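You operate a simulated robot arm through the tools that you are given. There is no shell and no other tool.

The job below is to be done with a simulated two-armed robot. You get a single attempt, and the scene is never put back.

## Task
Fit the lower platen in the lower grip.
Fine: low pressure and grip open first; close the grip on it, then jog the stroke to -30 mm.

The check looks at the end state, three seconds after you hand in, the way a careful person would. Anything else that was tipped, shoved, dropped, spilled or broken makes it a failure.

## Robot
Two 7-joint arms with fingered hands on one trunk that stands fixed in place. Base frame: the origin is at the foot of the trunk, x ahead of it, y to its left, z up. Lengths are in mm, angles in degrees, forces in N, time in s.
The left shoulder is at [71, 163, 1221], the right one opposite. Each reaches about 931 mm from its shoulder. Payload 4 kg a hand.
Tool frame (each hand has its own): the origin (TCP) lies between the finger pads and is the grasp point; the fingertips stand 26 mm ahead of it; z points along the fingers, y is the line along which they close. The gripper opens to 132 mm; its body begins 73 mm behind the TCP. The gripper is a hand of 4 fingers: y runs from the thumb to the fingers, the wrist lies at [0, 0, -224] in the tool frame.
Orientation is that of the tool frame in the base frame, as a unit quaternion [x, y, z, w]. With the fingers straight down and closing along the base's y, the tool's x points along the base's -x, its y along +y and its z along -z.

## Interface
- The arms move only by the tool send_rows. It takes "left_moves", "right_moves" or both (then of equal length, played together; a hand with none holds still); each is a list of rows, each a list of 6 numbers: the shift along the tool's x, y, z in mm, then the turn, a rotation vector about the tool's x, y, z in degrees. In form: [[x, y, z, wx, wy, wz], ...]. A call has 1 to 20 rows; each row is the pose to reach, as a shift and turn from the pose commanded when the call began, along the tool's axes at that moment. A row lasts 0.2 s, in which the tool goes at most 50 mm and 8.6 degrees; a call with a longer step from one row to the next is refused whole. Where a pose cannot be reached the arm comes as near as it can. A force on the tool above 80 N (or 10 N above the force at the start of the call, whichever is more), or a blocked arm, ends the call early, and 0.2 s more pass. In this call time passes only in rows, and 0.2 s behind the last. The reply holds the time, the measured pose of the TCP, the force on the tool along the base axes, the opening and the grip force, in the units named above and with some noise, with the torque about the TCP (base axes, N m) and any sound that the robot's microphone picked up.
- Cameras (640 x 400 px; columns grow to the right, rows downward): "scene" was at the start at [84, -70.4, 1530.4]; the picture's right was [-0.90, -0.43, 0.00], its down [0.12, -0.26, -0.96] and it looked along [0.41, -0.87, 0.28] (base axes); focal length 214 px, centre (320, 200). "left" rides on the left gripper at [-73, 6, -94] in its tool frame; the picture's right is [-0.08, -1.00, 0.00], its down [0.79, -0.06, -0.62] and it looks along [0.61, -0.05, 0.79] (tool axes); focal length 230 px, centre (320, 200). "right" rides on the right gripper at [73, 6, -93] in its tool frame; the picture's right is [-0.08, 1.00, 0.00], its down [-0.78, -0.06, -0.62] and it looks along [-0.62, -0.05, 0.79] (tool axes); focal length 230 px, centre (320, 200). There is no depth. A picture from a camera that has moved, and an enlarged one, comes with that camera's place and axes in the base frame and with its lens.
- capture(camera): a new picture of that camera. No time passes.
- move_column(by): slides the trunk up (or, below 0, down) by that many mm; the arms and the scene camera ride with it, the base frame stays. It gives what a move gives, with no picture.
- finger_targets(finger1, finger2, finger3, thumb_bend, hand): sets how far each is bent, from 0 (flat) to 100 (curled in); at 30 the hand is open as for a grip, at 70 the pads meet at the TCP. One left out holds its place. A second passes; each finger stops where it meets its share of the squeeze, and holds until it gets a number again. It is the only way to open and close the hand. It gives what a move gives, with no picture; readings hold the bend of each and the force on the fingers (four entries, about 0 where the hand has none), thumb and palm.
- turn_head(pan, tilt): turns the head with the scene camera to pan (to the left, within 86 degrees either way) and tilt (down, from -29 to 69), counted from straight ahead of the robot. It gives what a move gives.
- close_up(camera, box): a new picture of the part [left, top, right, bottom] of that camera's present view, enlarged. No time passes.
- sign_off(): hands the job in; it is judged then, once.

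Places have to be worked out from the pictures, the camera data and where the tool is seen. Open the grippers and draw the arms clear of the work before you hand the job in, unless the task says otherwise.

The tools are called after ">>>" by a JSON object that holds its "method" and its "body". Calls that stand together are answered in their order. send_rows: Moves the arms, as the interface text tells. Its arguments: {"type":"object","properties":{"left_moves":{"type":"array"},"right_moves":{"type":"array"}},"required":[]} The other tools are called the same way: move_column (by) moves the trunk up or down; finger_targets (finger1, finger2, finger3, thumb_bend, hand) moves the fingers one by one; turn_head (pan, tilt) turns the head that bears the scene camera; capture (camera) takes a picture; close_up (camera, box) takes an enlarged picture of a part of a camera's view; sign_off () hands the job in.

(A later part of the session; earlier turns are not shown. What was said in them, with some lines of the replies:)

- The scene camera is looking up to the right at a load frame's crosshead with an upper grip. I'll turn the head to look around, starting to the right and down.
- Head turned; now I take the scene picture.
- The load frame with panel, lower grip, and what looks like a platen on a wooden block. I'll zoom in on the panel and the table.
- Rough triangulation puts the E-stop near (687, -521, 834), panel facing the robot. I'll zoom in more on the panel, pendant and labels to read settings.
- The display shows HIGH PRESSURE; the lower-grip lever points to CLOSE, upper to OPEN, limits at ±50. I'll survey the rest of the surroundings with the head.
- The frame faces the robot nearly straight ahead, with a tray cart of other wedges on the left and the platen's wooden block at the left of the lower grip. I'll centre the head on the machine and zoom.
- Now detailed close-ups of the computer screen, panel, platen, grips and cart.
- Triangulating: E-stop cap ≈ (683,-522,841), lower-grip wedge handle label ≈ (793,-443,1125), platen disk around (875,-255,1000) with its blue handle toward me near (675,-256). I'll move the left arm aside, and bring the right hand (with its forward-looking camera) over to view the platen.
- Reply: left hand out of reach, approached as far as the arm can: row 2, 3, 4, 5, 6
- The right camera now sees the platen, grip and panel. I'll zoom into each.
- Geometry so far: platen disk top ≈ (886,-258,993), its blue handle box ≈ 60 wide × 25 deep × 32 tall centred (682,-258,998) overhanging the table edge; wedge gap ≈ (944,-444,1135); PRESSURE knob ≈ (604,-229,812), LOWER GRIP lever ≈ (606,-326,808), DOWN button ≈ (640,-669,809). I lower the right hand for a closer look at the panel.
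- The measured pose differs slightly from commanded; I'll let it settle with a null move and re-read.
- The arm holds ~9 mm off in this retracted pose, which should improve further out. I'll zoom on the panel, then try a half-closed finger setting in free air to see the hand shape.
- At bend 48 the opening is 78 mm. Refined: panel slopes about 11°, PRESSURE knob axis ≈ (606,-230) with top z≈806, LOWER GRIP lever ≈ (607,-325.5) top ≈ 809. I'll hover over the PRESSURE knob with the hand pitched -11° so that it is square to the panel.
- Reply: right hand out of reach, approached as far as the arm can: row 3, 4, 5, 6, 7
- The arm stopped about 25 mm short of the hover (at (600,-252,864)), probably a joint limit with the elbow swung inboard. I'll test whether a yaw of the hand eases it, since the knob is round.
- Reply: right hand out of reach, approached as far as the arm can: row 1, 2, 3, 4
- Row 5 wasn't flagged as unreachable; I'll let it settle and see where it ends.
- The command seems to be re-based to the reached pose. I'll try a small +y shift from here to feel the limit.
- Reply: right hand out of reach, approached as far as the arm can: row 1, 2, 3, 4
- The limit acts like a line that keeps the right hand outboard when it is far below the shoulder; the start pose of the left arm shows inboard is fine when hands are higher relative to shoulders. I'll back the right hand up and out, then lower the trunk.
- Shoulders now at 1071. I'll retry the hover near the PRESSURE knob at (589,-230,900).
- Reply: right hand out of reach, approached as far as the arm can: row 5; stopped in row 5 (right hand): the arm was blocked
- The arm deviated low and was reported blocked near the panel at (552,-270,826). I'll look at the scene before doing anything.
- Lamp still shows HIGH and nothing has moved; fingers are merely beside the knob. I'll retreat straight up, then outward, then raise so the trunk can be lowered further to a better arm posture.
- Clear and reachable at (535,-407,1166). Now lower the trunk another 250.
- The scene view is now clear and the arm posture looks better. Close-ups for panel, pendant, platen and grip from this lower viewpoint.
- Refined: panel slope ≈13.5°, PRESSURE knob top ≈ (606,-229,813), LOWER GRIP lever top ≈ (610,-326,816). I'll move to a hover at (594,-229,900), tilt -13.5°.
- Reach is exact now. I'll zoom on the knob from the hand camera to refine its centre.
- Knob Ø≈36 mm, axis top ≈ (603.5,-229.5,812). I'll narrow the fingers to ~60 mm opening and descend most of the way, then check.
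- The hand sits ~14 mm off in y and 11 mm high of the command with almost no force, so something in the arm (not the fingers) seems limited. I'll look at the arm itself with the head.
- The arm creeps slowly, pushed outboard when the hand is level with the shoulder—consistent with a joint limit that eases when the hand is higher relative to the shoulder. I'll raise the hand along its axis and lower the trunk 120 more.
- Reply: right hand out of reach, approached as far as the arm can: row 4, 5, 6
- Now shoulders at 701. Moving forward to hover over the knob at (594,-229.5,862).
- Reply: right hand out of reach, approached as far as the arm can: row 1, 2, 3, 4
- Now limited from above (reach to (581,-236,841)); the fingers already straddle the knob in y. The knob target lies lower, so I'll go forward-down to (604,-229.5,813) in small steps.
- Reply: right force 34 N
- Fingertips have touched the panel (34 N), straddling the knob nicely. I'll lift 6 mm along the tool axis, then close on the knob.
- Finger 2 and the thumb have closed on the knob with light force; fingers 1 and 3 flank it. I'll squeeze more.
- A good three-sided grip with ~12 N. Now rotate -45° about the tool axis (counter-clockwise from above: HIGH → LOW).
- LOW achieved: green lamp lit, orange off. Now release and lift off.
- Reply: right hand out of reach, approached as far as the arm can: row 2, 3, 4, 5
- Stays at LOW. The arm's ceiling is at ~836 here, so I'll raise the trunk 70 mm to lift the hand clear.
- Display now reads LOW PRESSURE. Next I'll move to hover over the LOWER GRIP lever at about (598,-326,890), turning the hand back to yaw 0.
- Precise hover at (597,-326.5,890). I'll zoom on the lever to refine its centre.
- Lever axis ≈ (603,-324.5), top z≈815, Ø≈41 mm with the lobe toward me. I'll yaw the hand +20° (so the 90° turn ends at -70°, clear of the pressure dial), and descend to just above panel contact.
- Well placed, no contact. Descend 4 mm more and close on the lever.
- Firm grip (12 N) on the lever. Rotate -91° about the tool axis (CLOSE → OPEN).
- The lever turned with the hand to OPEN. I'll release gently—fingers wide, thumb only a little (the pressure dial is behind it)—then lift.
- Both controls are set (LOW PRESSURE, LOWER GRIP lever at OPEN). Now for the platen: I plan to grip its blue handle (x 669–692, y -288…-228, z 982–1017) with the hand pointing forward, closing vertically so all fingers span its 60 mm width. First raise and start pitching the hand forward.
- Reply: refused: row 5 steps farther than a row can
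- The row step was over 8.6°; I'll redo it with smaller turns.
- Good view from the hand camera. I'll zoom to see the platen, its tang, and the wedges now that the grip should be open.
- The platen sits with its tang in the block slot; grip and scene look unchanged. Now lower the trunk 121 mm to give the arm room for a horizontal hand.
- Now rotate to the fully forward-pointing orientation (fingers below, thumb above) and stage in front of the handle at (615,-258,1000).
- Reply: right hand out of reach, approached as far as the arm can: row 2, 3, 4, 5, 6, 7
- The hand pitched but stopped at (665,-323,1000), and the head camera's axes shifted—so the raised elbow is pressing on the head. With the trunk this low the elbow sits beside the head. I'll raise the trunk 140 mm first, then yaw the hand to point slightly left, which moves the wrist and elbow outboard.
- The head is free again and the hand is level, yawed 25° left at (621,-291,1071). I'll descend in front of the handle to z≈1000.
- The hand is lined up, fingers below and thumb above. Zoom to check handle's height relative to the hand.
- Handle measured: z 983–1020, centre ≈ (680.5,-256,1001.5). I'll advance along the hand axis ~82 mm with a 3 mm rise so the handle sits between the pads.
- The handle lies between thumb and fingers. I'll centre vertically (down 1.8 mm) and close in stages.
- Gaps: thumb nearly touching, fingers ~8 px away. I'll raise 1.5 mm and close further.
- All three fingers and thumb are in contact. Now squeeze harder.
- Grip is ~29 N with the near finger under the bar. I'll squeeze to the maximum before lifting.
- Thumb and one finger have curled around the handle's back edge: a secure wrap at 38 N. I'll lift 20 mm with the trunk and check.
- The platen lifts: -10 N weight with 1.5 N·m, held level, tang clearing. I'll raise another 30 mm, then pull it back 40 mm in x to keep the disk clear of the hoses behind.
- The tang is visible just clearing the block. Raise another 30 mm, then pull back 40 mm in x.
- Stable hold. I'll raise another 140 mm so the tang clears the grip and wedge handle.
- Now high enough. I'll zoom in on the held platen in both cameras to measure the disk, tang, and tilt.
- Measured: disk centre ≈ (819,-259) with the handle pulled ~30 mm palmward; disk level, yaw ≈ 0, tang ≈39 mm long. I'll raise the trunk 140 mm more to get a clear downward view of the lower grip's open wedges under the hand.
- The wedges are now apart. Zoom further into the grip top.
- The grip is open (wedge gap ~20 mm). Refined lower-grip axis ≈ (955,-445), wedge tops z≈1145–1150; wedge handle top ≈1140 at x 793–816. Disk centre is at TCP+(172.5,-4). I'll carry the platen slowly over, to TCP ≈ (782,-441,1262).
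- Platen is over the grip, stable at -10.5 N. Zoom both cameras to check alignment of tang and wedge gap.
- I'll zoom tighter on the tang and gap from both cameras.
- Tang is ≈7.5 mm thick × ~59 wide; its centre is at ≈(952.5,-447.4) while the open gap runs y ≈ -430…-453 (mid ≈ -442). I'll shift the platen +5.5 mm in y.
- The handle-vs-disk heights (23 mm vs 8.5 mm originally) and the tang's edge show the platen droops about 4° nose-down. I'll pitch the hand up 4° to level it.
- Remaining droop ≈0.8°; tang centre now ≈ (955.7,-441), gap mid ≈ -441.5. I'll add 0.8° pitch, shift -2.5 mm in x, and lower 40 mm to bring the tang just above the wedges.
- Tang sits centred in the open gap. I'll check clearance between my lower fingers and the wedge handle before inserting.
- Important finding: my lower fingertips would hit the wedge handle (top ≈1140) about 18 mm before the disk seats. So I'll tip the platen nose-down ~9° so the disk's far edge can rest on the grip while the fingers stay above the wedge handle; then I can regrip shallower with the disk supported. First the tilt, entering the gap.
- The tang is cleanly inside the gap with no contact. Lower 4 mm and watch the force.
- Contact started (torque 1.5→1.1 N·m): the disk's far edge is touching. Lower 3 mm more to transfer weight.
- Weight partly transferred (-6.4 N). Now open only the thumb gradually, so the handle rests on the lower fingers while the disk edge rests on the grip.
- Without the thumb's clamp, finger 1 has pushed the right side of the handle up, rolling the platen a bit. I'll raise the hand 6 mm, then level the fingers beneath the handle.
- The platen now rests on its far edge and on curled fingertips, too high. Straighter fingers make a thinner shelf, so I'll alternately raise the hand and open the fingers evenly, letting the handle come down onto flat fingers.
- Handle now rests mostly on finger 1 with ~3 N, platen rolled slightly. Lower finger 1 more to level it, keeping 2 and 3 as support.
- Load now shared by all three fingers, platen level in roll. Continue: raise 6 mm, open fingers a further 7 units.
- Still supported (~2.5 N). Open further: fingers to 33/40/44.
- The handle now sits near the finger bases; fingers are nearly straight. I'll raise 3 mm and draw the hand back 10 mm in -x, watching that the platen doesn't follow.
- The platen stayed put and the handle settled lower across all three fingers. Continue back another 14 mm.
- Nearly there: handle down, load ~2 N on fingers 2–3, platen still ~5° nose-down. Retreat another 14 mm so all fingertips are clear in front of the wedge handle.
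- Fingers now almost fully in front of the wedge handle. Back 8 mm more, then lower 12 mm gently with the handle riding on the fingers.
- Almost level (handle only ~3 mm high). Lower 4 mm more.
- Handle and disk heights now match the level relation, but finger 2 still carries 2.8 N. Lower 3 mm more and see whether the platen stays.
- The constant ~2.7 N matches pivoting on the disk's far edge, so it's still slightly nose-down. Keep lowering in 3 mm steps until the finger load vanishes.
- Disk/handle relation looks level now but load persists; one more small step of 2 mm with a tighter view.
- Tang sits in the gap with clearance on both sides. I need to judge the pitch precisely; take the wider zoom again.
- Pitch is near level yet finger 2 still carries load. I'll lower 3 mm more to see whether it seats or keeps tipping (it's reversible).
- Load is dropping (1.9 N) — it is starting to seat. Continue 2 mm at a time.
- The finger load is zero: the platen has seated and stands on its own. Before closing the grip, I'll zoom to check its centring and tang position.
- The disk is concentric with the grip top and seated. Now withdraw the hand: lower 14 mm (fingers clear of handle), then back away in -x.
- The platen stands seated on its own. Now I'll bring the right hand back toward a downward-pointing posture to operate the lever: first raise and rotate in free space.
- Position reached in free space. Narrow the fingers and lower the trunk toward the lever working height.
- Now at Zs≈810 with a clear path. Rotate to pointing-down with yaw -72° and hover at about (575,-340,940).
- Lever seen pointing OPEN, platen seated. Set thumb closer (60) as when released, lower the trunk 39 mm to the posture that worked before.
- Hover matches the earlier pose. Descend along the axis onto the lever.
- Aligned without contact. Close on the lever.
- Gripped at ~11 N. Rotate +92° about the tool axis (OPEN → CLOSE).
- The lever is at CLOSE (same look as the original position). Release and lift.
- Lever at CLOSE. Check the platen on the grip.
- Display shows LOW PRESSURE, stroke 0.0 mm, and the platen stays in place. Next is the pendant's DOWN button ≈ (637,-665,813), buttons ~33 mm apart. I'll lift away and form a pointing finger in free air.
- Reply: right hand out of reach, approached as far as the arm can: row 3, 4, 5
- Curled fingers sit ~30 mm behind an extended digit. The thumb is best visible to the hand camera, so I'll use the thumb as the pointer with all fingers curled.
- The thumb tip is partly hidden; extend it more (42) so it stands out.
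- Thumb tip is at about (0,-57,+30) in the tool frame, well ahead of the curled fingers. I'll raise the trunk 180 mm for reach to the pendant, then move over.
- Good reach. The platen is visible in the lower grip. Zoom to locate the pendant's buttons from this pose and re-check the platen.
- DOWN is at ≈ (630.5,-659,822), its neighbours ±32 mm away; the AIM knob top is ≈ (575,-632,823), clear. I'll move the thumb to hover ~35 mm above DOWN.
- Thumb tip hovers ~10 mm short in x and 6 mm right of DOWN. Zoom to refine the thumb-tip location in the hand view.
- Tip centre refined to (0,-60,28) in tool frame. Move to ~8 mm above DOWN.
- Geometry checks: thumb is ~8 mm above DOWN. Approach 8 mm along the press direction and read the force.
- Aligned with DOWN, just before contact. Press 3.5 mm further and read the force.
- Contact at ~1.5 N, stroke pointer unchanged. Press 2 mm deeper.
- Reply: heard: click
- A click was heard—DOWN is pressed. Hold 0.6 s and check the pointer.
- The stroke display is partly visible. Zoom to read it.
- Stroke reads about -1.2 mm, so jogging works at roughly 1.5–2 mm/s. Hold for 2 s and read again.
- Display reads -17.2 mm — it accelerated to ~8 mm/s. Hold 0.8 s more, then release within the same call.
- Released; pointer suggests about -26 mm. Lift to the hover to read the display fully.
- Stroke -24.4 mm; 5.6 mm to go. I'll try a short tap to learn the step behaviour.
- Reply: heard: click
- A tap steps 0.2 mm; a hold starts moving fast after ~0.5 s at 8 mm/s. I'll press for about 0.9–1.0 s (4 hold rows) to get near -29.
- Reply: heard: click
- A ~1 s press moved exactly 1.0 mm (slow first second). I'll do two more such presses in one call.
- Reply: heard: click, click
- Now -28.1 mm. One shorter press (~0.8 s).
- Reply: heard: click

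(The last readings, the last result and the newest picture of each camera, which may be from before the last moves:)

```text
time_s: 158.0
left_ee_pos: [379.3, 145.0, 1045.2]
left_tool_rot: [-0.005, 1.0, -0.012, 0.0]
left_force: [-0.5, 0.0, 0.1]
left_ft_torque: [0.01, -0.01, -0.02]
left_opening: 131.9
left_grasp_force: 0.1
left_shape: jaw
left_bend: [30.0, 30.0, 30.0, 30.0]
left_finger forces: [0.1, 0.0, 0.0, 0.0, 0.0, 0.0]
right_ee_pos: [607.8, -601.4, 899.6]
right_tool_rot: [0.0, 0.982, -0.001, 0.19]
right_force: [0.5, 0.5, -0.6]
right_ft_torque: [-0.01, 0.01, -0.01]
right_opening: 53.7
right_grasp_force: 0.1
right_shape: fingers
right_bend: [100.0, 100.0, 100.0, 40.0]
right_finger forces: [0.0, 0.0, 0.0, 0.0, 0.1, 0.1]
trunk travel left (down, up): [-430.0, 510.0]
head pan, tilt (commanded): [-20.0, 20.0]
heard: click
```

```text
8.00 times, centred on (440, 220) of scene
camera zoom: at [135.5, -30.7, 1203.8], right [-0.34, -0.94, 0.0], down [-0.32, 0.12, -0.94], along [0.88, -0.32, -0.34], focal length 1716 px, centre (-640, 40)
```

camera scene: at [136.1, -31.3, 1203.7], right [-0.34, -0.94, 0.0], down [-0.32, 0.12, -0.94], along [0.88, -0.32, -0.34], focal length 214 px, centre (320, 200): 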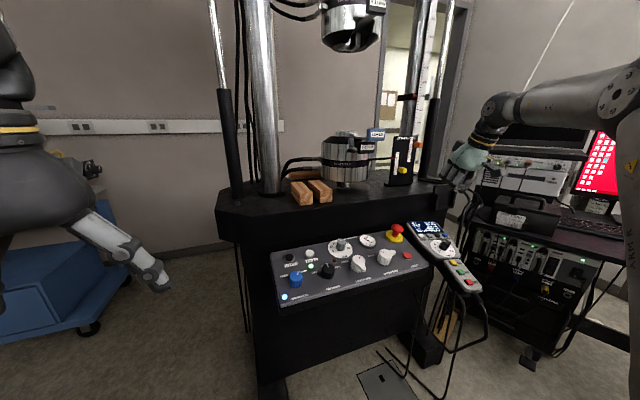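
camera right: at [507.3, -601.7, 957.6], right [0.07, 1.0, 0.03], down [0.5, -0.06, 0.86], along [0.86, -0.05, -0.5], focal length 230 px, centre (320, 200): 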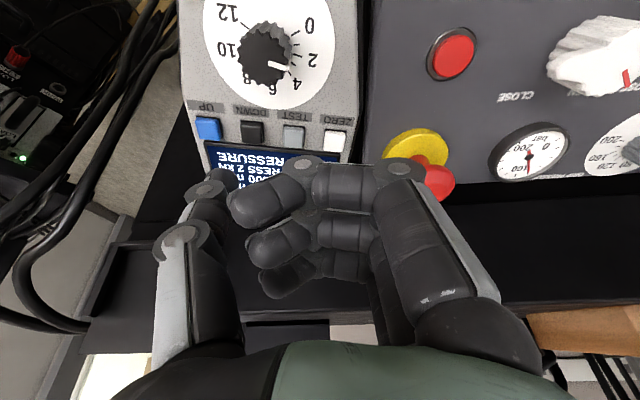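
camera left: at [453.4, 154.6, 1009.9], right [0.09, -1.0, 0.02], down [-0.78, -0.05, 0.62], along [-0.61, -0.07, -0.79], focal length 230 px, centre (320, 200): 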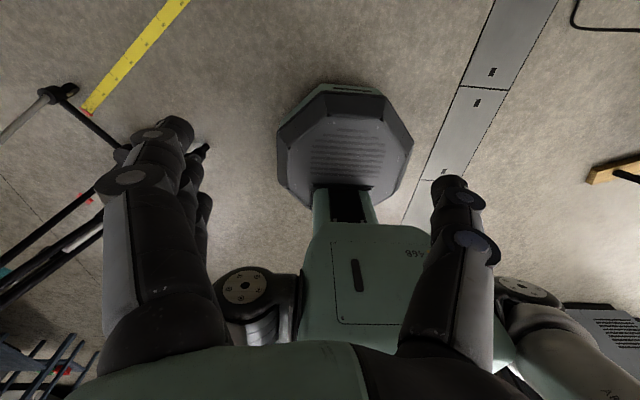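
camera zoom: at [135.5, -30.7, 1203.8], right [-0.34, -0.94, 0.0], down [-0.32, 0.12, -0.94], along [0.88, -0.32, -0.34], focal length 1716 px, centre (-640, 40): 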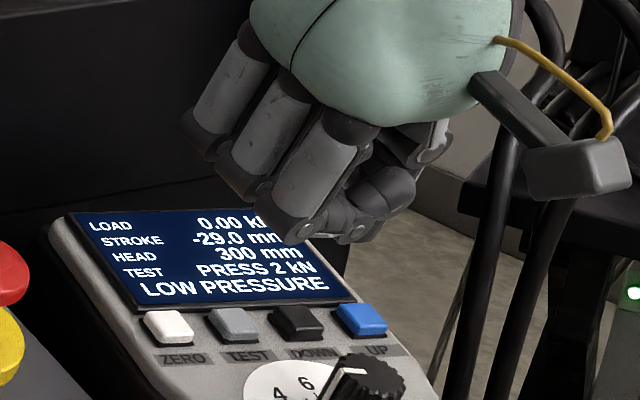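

-29.0 mm; the same press gives 0.9 mm. Repeat once.

>>> {"method": "send_rows", "body": {"right_moves": [[4, 4, 30, 0, 0, 0], [6.2, 4.8, 43, 0, 0, 0], [6.6, 5, 46.3, 0, 0, 0], [6.6, 5, 46.3, 0, 0, 0], [6.6, 5, 46.3, 0, 0, 0], [6.6, 5, 46.3, 0, 0, 0], [6, 4.7, 41, 0, 0, 0], [4, 4, 28, 0, 0, 0], [0, 0, 0, 0, 0, 0]]}}

>>> {"method": "close_up", "body": {"camera": "scene", "box": [410, 195, 470, 245]}}

```text
time_s: 160.0
left_ee_pos: [378.5, 146.5, 1047.1]
left_tool_rot: [-0.006, 1.0, -0.012, -0.001]
left_force: [0.2, -0.2, 0.4]
left_ft_torque: [-0.01, -0.02, -0.01]
left_opening: 132.0
left_grasp_force: 0.0
left_shape: jaw
left_bend: [30.0, 30.0, 30.0, 30.0]
left_finger forces: [0.0, 0.0, 0.1, 0.0, 0.0, 0.0]
right_ee_pos: [608.9, -603.0, 898.2]
right_tool_rot: [0.0, 0.982, -0.001, 0.19]
right_force: [-0.7, 1.1, 0.3]
right_ft_torque: [0.01, -0.01, 0.01]
right_opening: 53.8
right_grasp_force: 0.2
right_shape: fingers
right_bend: [100.0, 100.0, 100.0, 40.0]
right_finger forces: [0.0, 0.0, 0.0, 0.0, 0.0, 0.0]
trunk travel left (down, up): [-430.0, 510.0]
head pan, tilt (commanded): [-20.0, 20.0]
heard: click
```

```text
8.00 times, centred on (440, 220) of scene
camera zoom: at [135.5, -30.8, 1203.8], right [-0.34, -0.94, 0.0], down [-0.32, 0.12, -0.94], along [0.88, -0.32, -0.34], focal length 1716 px, centre (-640, 40)
```

zoom: 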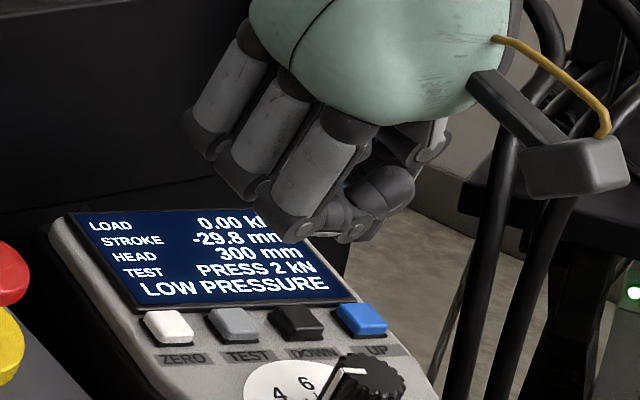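

-29.8 mm. One 0.2 mm tap, using the same rows as the earlier tap.

>>> {"method": "send_rows", "body": {"right_moves": [[2, 2, 15, 0, 0, 0], [4, 4, 30, 0, 0, 0], [5.8, 4.6, 40, 0, 0, 0], [6.3, 4.8, 44, 0, 0, 0], [6.6, 5, 46.3, 0, 0, 0], [5.8, 4.6, 40, 0, 0, 0], [4, 4, 28, 0, 0, 0], [2, 2, 14, 0, 0, 0], [0, 0, 0, 0, 0, 0]]}}

>>> {"method": "close_up", "body": {"camera": "scene", "box": [410, 195, 470, 245]}}

>>> {"method": "close_up", "body": {"camera": "scene", "box": [310, 110, 430, 210]}}

```text
time_s: 162.0
left_ee_pos: [380.2, 145.3, 1045.6]
left_tool_rot: [-0.005, 1.0, -0.012, 0.001]
left_force: [0.7, 0.2, 0.3]
left_ft_torque: [-0.04, 0.01, 0.04]
left_opening: 131.8
left_grasp_force: 0.1
left_shape: jaw
left_bend: [30.0, 30.0, 30.0, 30.0]
left_finger forces: [0.1, 0.0, 0.0, 0.0, 0.1, 0.0]
right_ee_pos: [610.0, -604.1, 898.6]
right_tool_rot: [0.0, 0.982, -0.002, 0.189]
right_force: [-0.3, -0.3, 0.3]
right_ft_torque: [0.02, 0.01, -0.03]
right_opening: 54.0
right_grasp_force: 0.2
right_shape: fingers
right_bend: [100.0, 100.0, 100.0, 40.0]
right_finger forces: [0.1, 0.0, 0.0, 0.0, 0.0, 0.0]
trunk travel left (down, up): [-430.0, 510.0]
head pan, tilt (commanded): [-20.0, 20.0]
heard: click
```

```text
8.00 times, centred on (440, 220) of scene
camera zoom: at [136.0, -30.8, 1203.7], right [-0.34, -0.94, 0.0], down [-0.32, 0.12, -0.94], along [0.88, -0.32, -0.34], focal length 1716 px, centre (-640, 40)
```

zoom: 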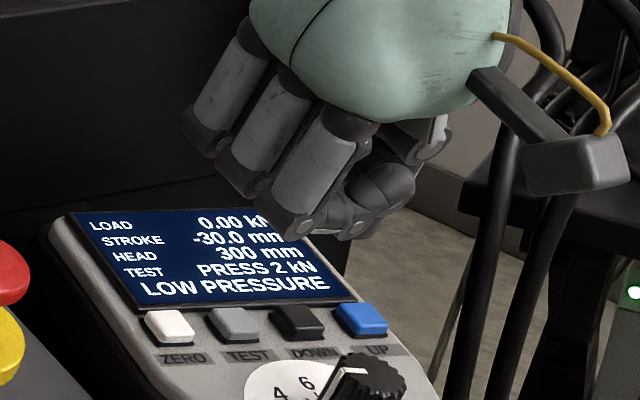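

```text
4.00 times, centred on (370, 160) of scene
camera zoom: at [136.0, -30.8, 1203.7], right [-0.34, -0.94, 0.0], down [-0.32, 0.12, -0.94], along [0.88, -0.32, -0.34], focal length 858 px, centre (120, 360)
```

zoom: 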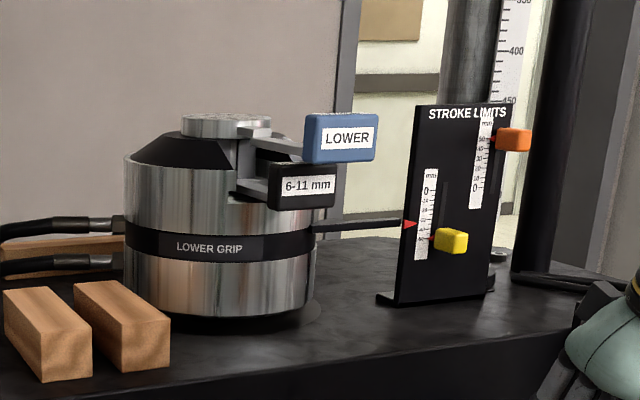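

Stroke is exactly -30.0 mm, LOW PRESSURE, and the platen is level in the closed grip. Now draw the right arm up and back, then open the hand.

>>> {"method": "send_rows", "body": {"right_moves": [[-2, 0, -25, 0, 0, 0], [-5, 0, -50, 0, 0, 0], [-8, 0, -80, 0, 0, 0], [-5, 5, -110, 0, 0, 0], [10, 10, -140, 0, 0, 0], [30, 15, -165, 0, 0, 0], [55, 20, -185, 0, 0, 0], [85, 20, -200, 0, 0, 0], [115, 20, -210, 0, 0, 0]]}}

>>> {"method": "finger_targets", "body": {"hand": "right", "finger1": 30, "finger2": 30, "finger3": 30, "thumb_bend": 30}}

>>> {"method": "capture", "body": {"camera": "scene"}}

>>> {"method": "capture", "body": {"camera": "right"}}

```text
time_s: 164.0
left_ee_pos: [379.6, 146.6, 1046.0]
left_tool_rot: [-0.005, 1.0, -0.012, 0.0]
left_force: [0.2, 0.2, 0.6]
left_ft_torque: [0.01, -0.01, 0.0]
left_opening: 132.0
left_grasp_force: 0.1
left_shape: jaw
left_bend: [30.0, 30.0, 30.0, 30.0]
left_finger forces: [0.0, 0.0, 0.0, 0.1, 0.0, 0.1]
right_ee_pos: [424.3, -581.7, 1053.6]
right_tool_rot: [0.0, 0.982, -0.002, 0.19]
right_force: [-0.6, 0.3, -0.8]
right_ft_torque: [-0.04, 0.03, -0.01]
right_opening: 53.9
right_grasp_force: 0.2
right_shape: fingers
right_bend: [100.0, 100.0, 100.0, 40.0]
right_finger forces: [0.1, 0.0, 0.1, 0.0, 0.0, 0.0]
trunk travel left (down, up): [-430.0, 510.0]
head pan, tilt (commanded): [-20.0, 20.0]
```

```text
time_s: 165.0
left_ee_pos: [380.3, 145.2, 1045.2]
left_tool_rot: [-0.005, 1.0, -0.012, 0.0]
left_force: [0.3, 0.8, -0.7]
left_ft_torque: [-0.02, -0.03, -0.01]
left_opening: 131.9
left_grasp_force: 0.1
left_shape: jaw
left_bend: [30.0, 30.0, 30.0, 30.0]
left_finger forces: [0.1, 0.0, 0.1, 0.1, 0.1, 0.1]
right_ee_pos: [424.9, -581.7, 1052.6]
right_tool_rot: [0.001, 0.982, -0.001, 0.19]
right_force: [0.5, -0.2, 0.0]
right_ft_torque: [0.03, -0.01, -0.02]
right_opening: 135.3
right_grasp_force: 0.0
right_shape: fingers
right_bend: [30.0, 30.0, 30.0, 30.0]
right_finger forces: [0.0, 0.0, 0.1, 0.1, 0.0, 0.0]
trunk travel left (down, up): [-430.0, 510.0]
head pan, tilt (commanded): [-20.0, 20.0]
```

```text
taken
camera scene: at [136.4, -31.0, 1203.7], right [-0.34, -0.94, 0.0], down [-0.32, 0.12, -0.94], along [0.88, -0.32, -0.34], focal length 214 px, centre (320, 200)
```

scene: 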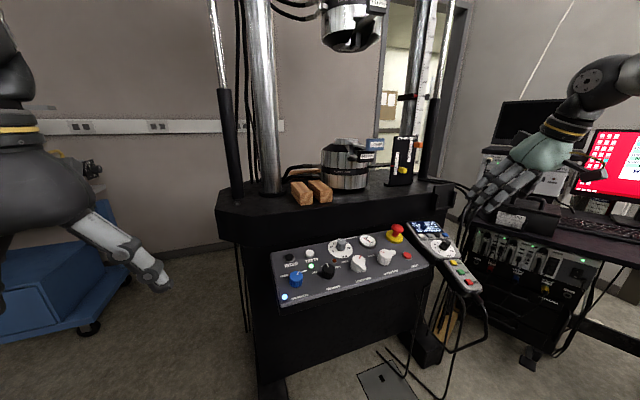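

```text
taken
camera right: at [322.4, -577.7, 1112.5], right [0.07, 1.0, 0.03], down [0.5, -0.06, 0.86], along [0.86, -0.05, -0.5], focal length 230 px, centre (320, 200)
```

right: 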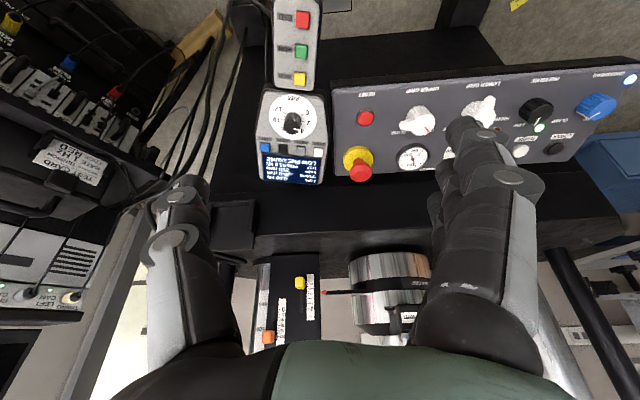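

Arms are clear. Final check of the panel, display, platen and gauge.

>>> {"method": "close_up", "body": {"camera": "scene", "box": [265, 225, 485, 315]}}

>>> {"method": "close_up", "body": {"camera": "scene", "box": [315, 125, 425, 200]}}

>>> {"method": "close_up", "body": {"camera": "scene", "box": [405, 215, 460, 260]}}

```text
2.91 times, centred on (375, 270) of scene
camera zoom: at [136.4, -31.0, 1203.7], right [-0.34, -0.94, 0.0], down [-0.32, 0.12, -0.94], along [0.88, -0.32, -0.34], focal length 624 px, centre (160, -4)
```

zoom: 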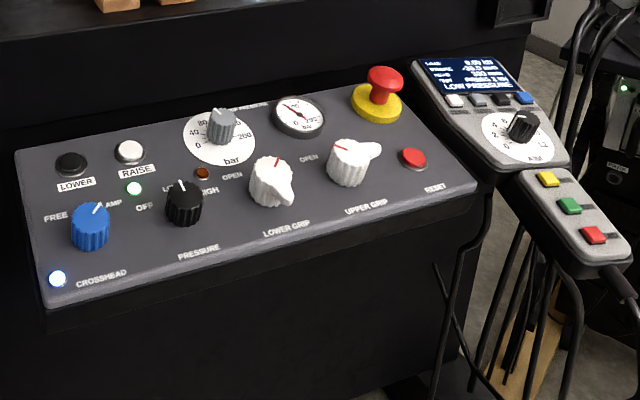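

```text
5.33 times, centred on (370, 162) of scene
camera zoom: at [136.4, -31.0, 1203.7], right [-0.34, -0.94, 0.0], down [-0.32, 0.12, -0.94], along [0.88, -0.32, -0.34], focal length 1144 px, centre (53, 400)
```

zoom: 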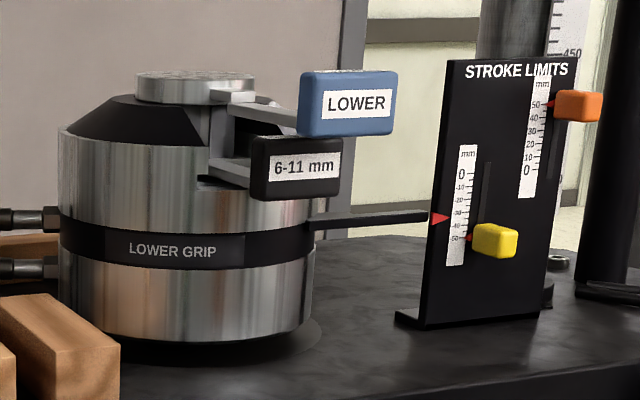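

```text
8.89 times, centred on (432, 238) of scene
camera zoom: at [136.4, -31.0, 1203.7], right [-0.34, -0.94, 0.0], down [-0.32, 0.12, -0.94], along [0.88, -0.32, -0.34], focal length 1906 px, centre (-680, -133)
```

zoom: 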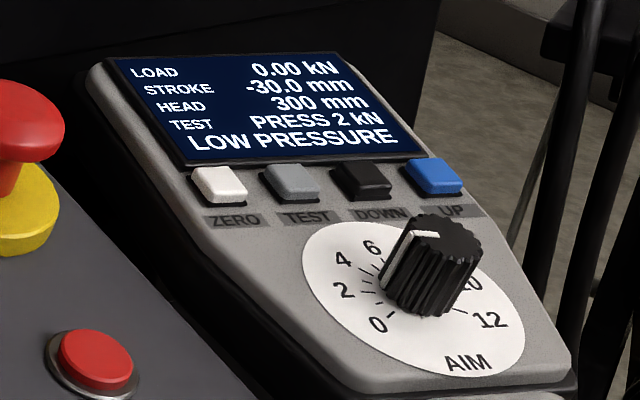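

All is as required: LOW PRESSURE, LOWER GRIP at CLOSE, platen seated and level in the lower grip, stroke -30.0 mm, limits and other controls untouched, both hands open and clear. Handing in.

>>> {"method": "sign_off", "body": {}}

```text
The job is handed in.
```

The lower platen is fitted in the lower grip, the grip is closed on it, and the stroke reads -30.0 mm. I've handed the job in.

- **Order of work:** I set the pressure to LOW and the lower grip to OPEN before touching the platen. The pressure stayed LOW, with no load showing.
- **Fit:** The platen is seated and looks level and centred in the grip. I judged this from the camera pictures. I did not pull on the platen to test the clamp.
- **How it was seated:** My fingers would have hit the wedge handle before the disk seated. So I rested the disk's far edge on the grip first and lowered the handle gradually until it stood on its own. It was tilted for a while but not dropped.
- **Arm contact:** Early on, one move was blocked beside the PRESSURE knob with light contact. Later the robot's elbow pressed against its own head for a moment. Nothing on the machine moved either time.
- **Everything else:** The stroke limits, grip pressure, upper grip and crosshead controls are as I found them. Both hands are open and clear of the machine.
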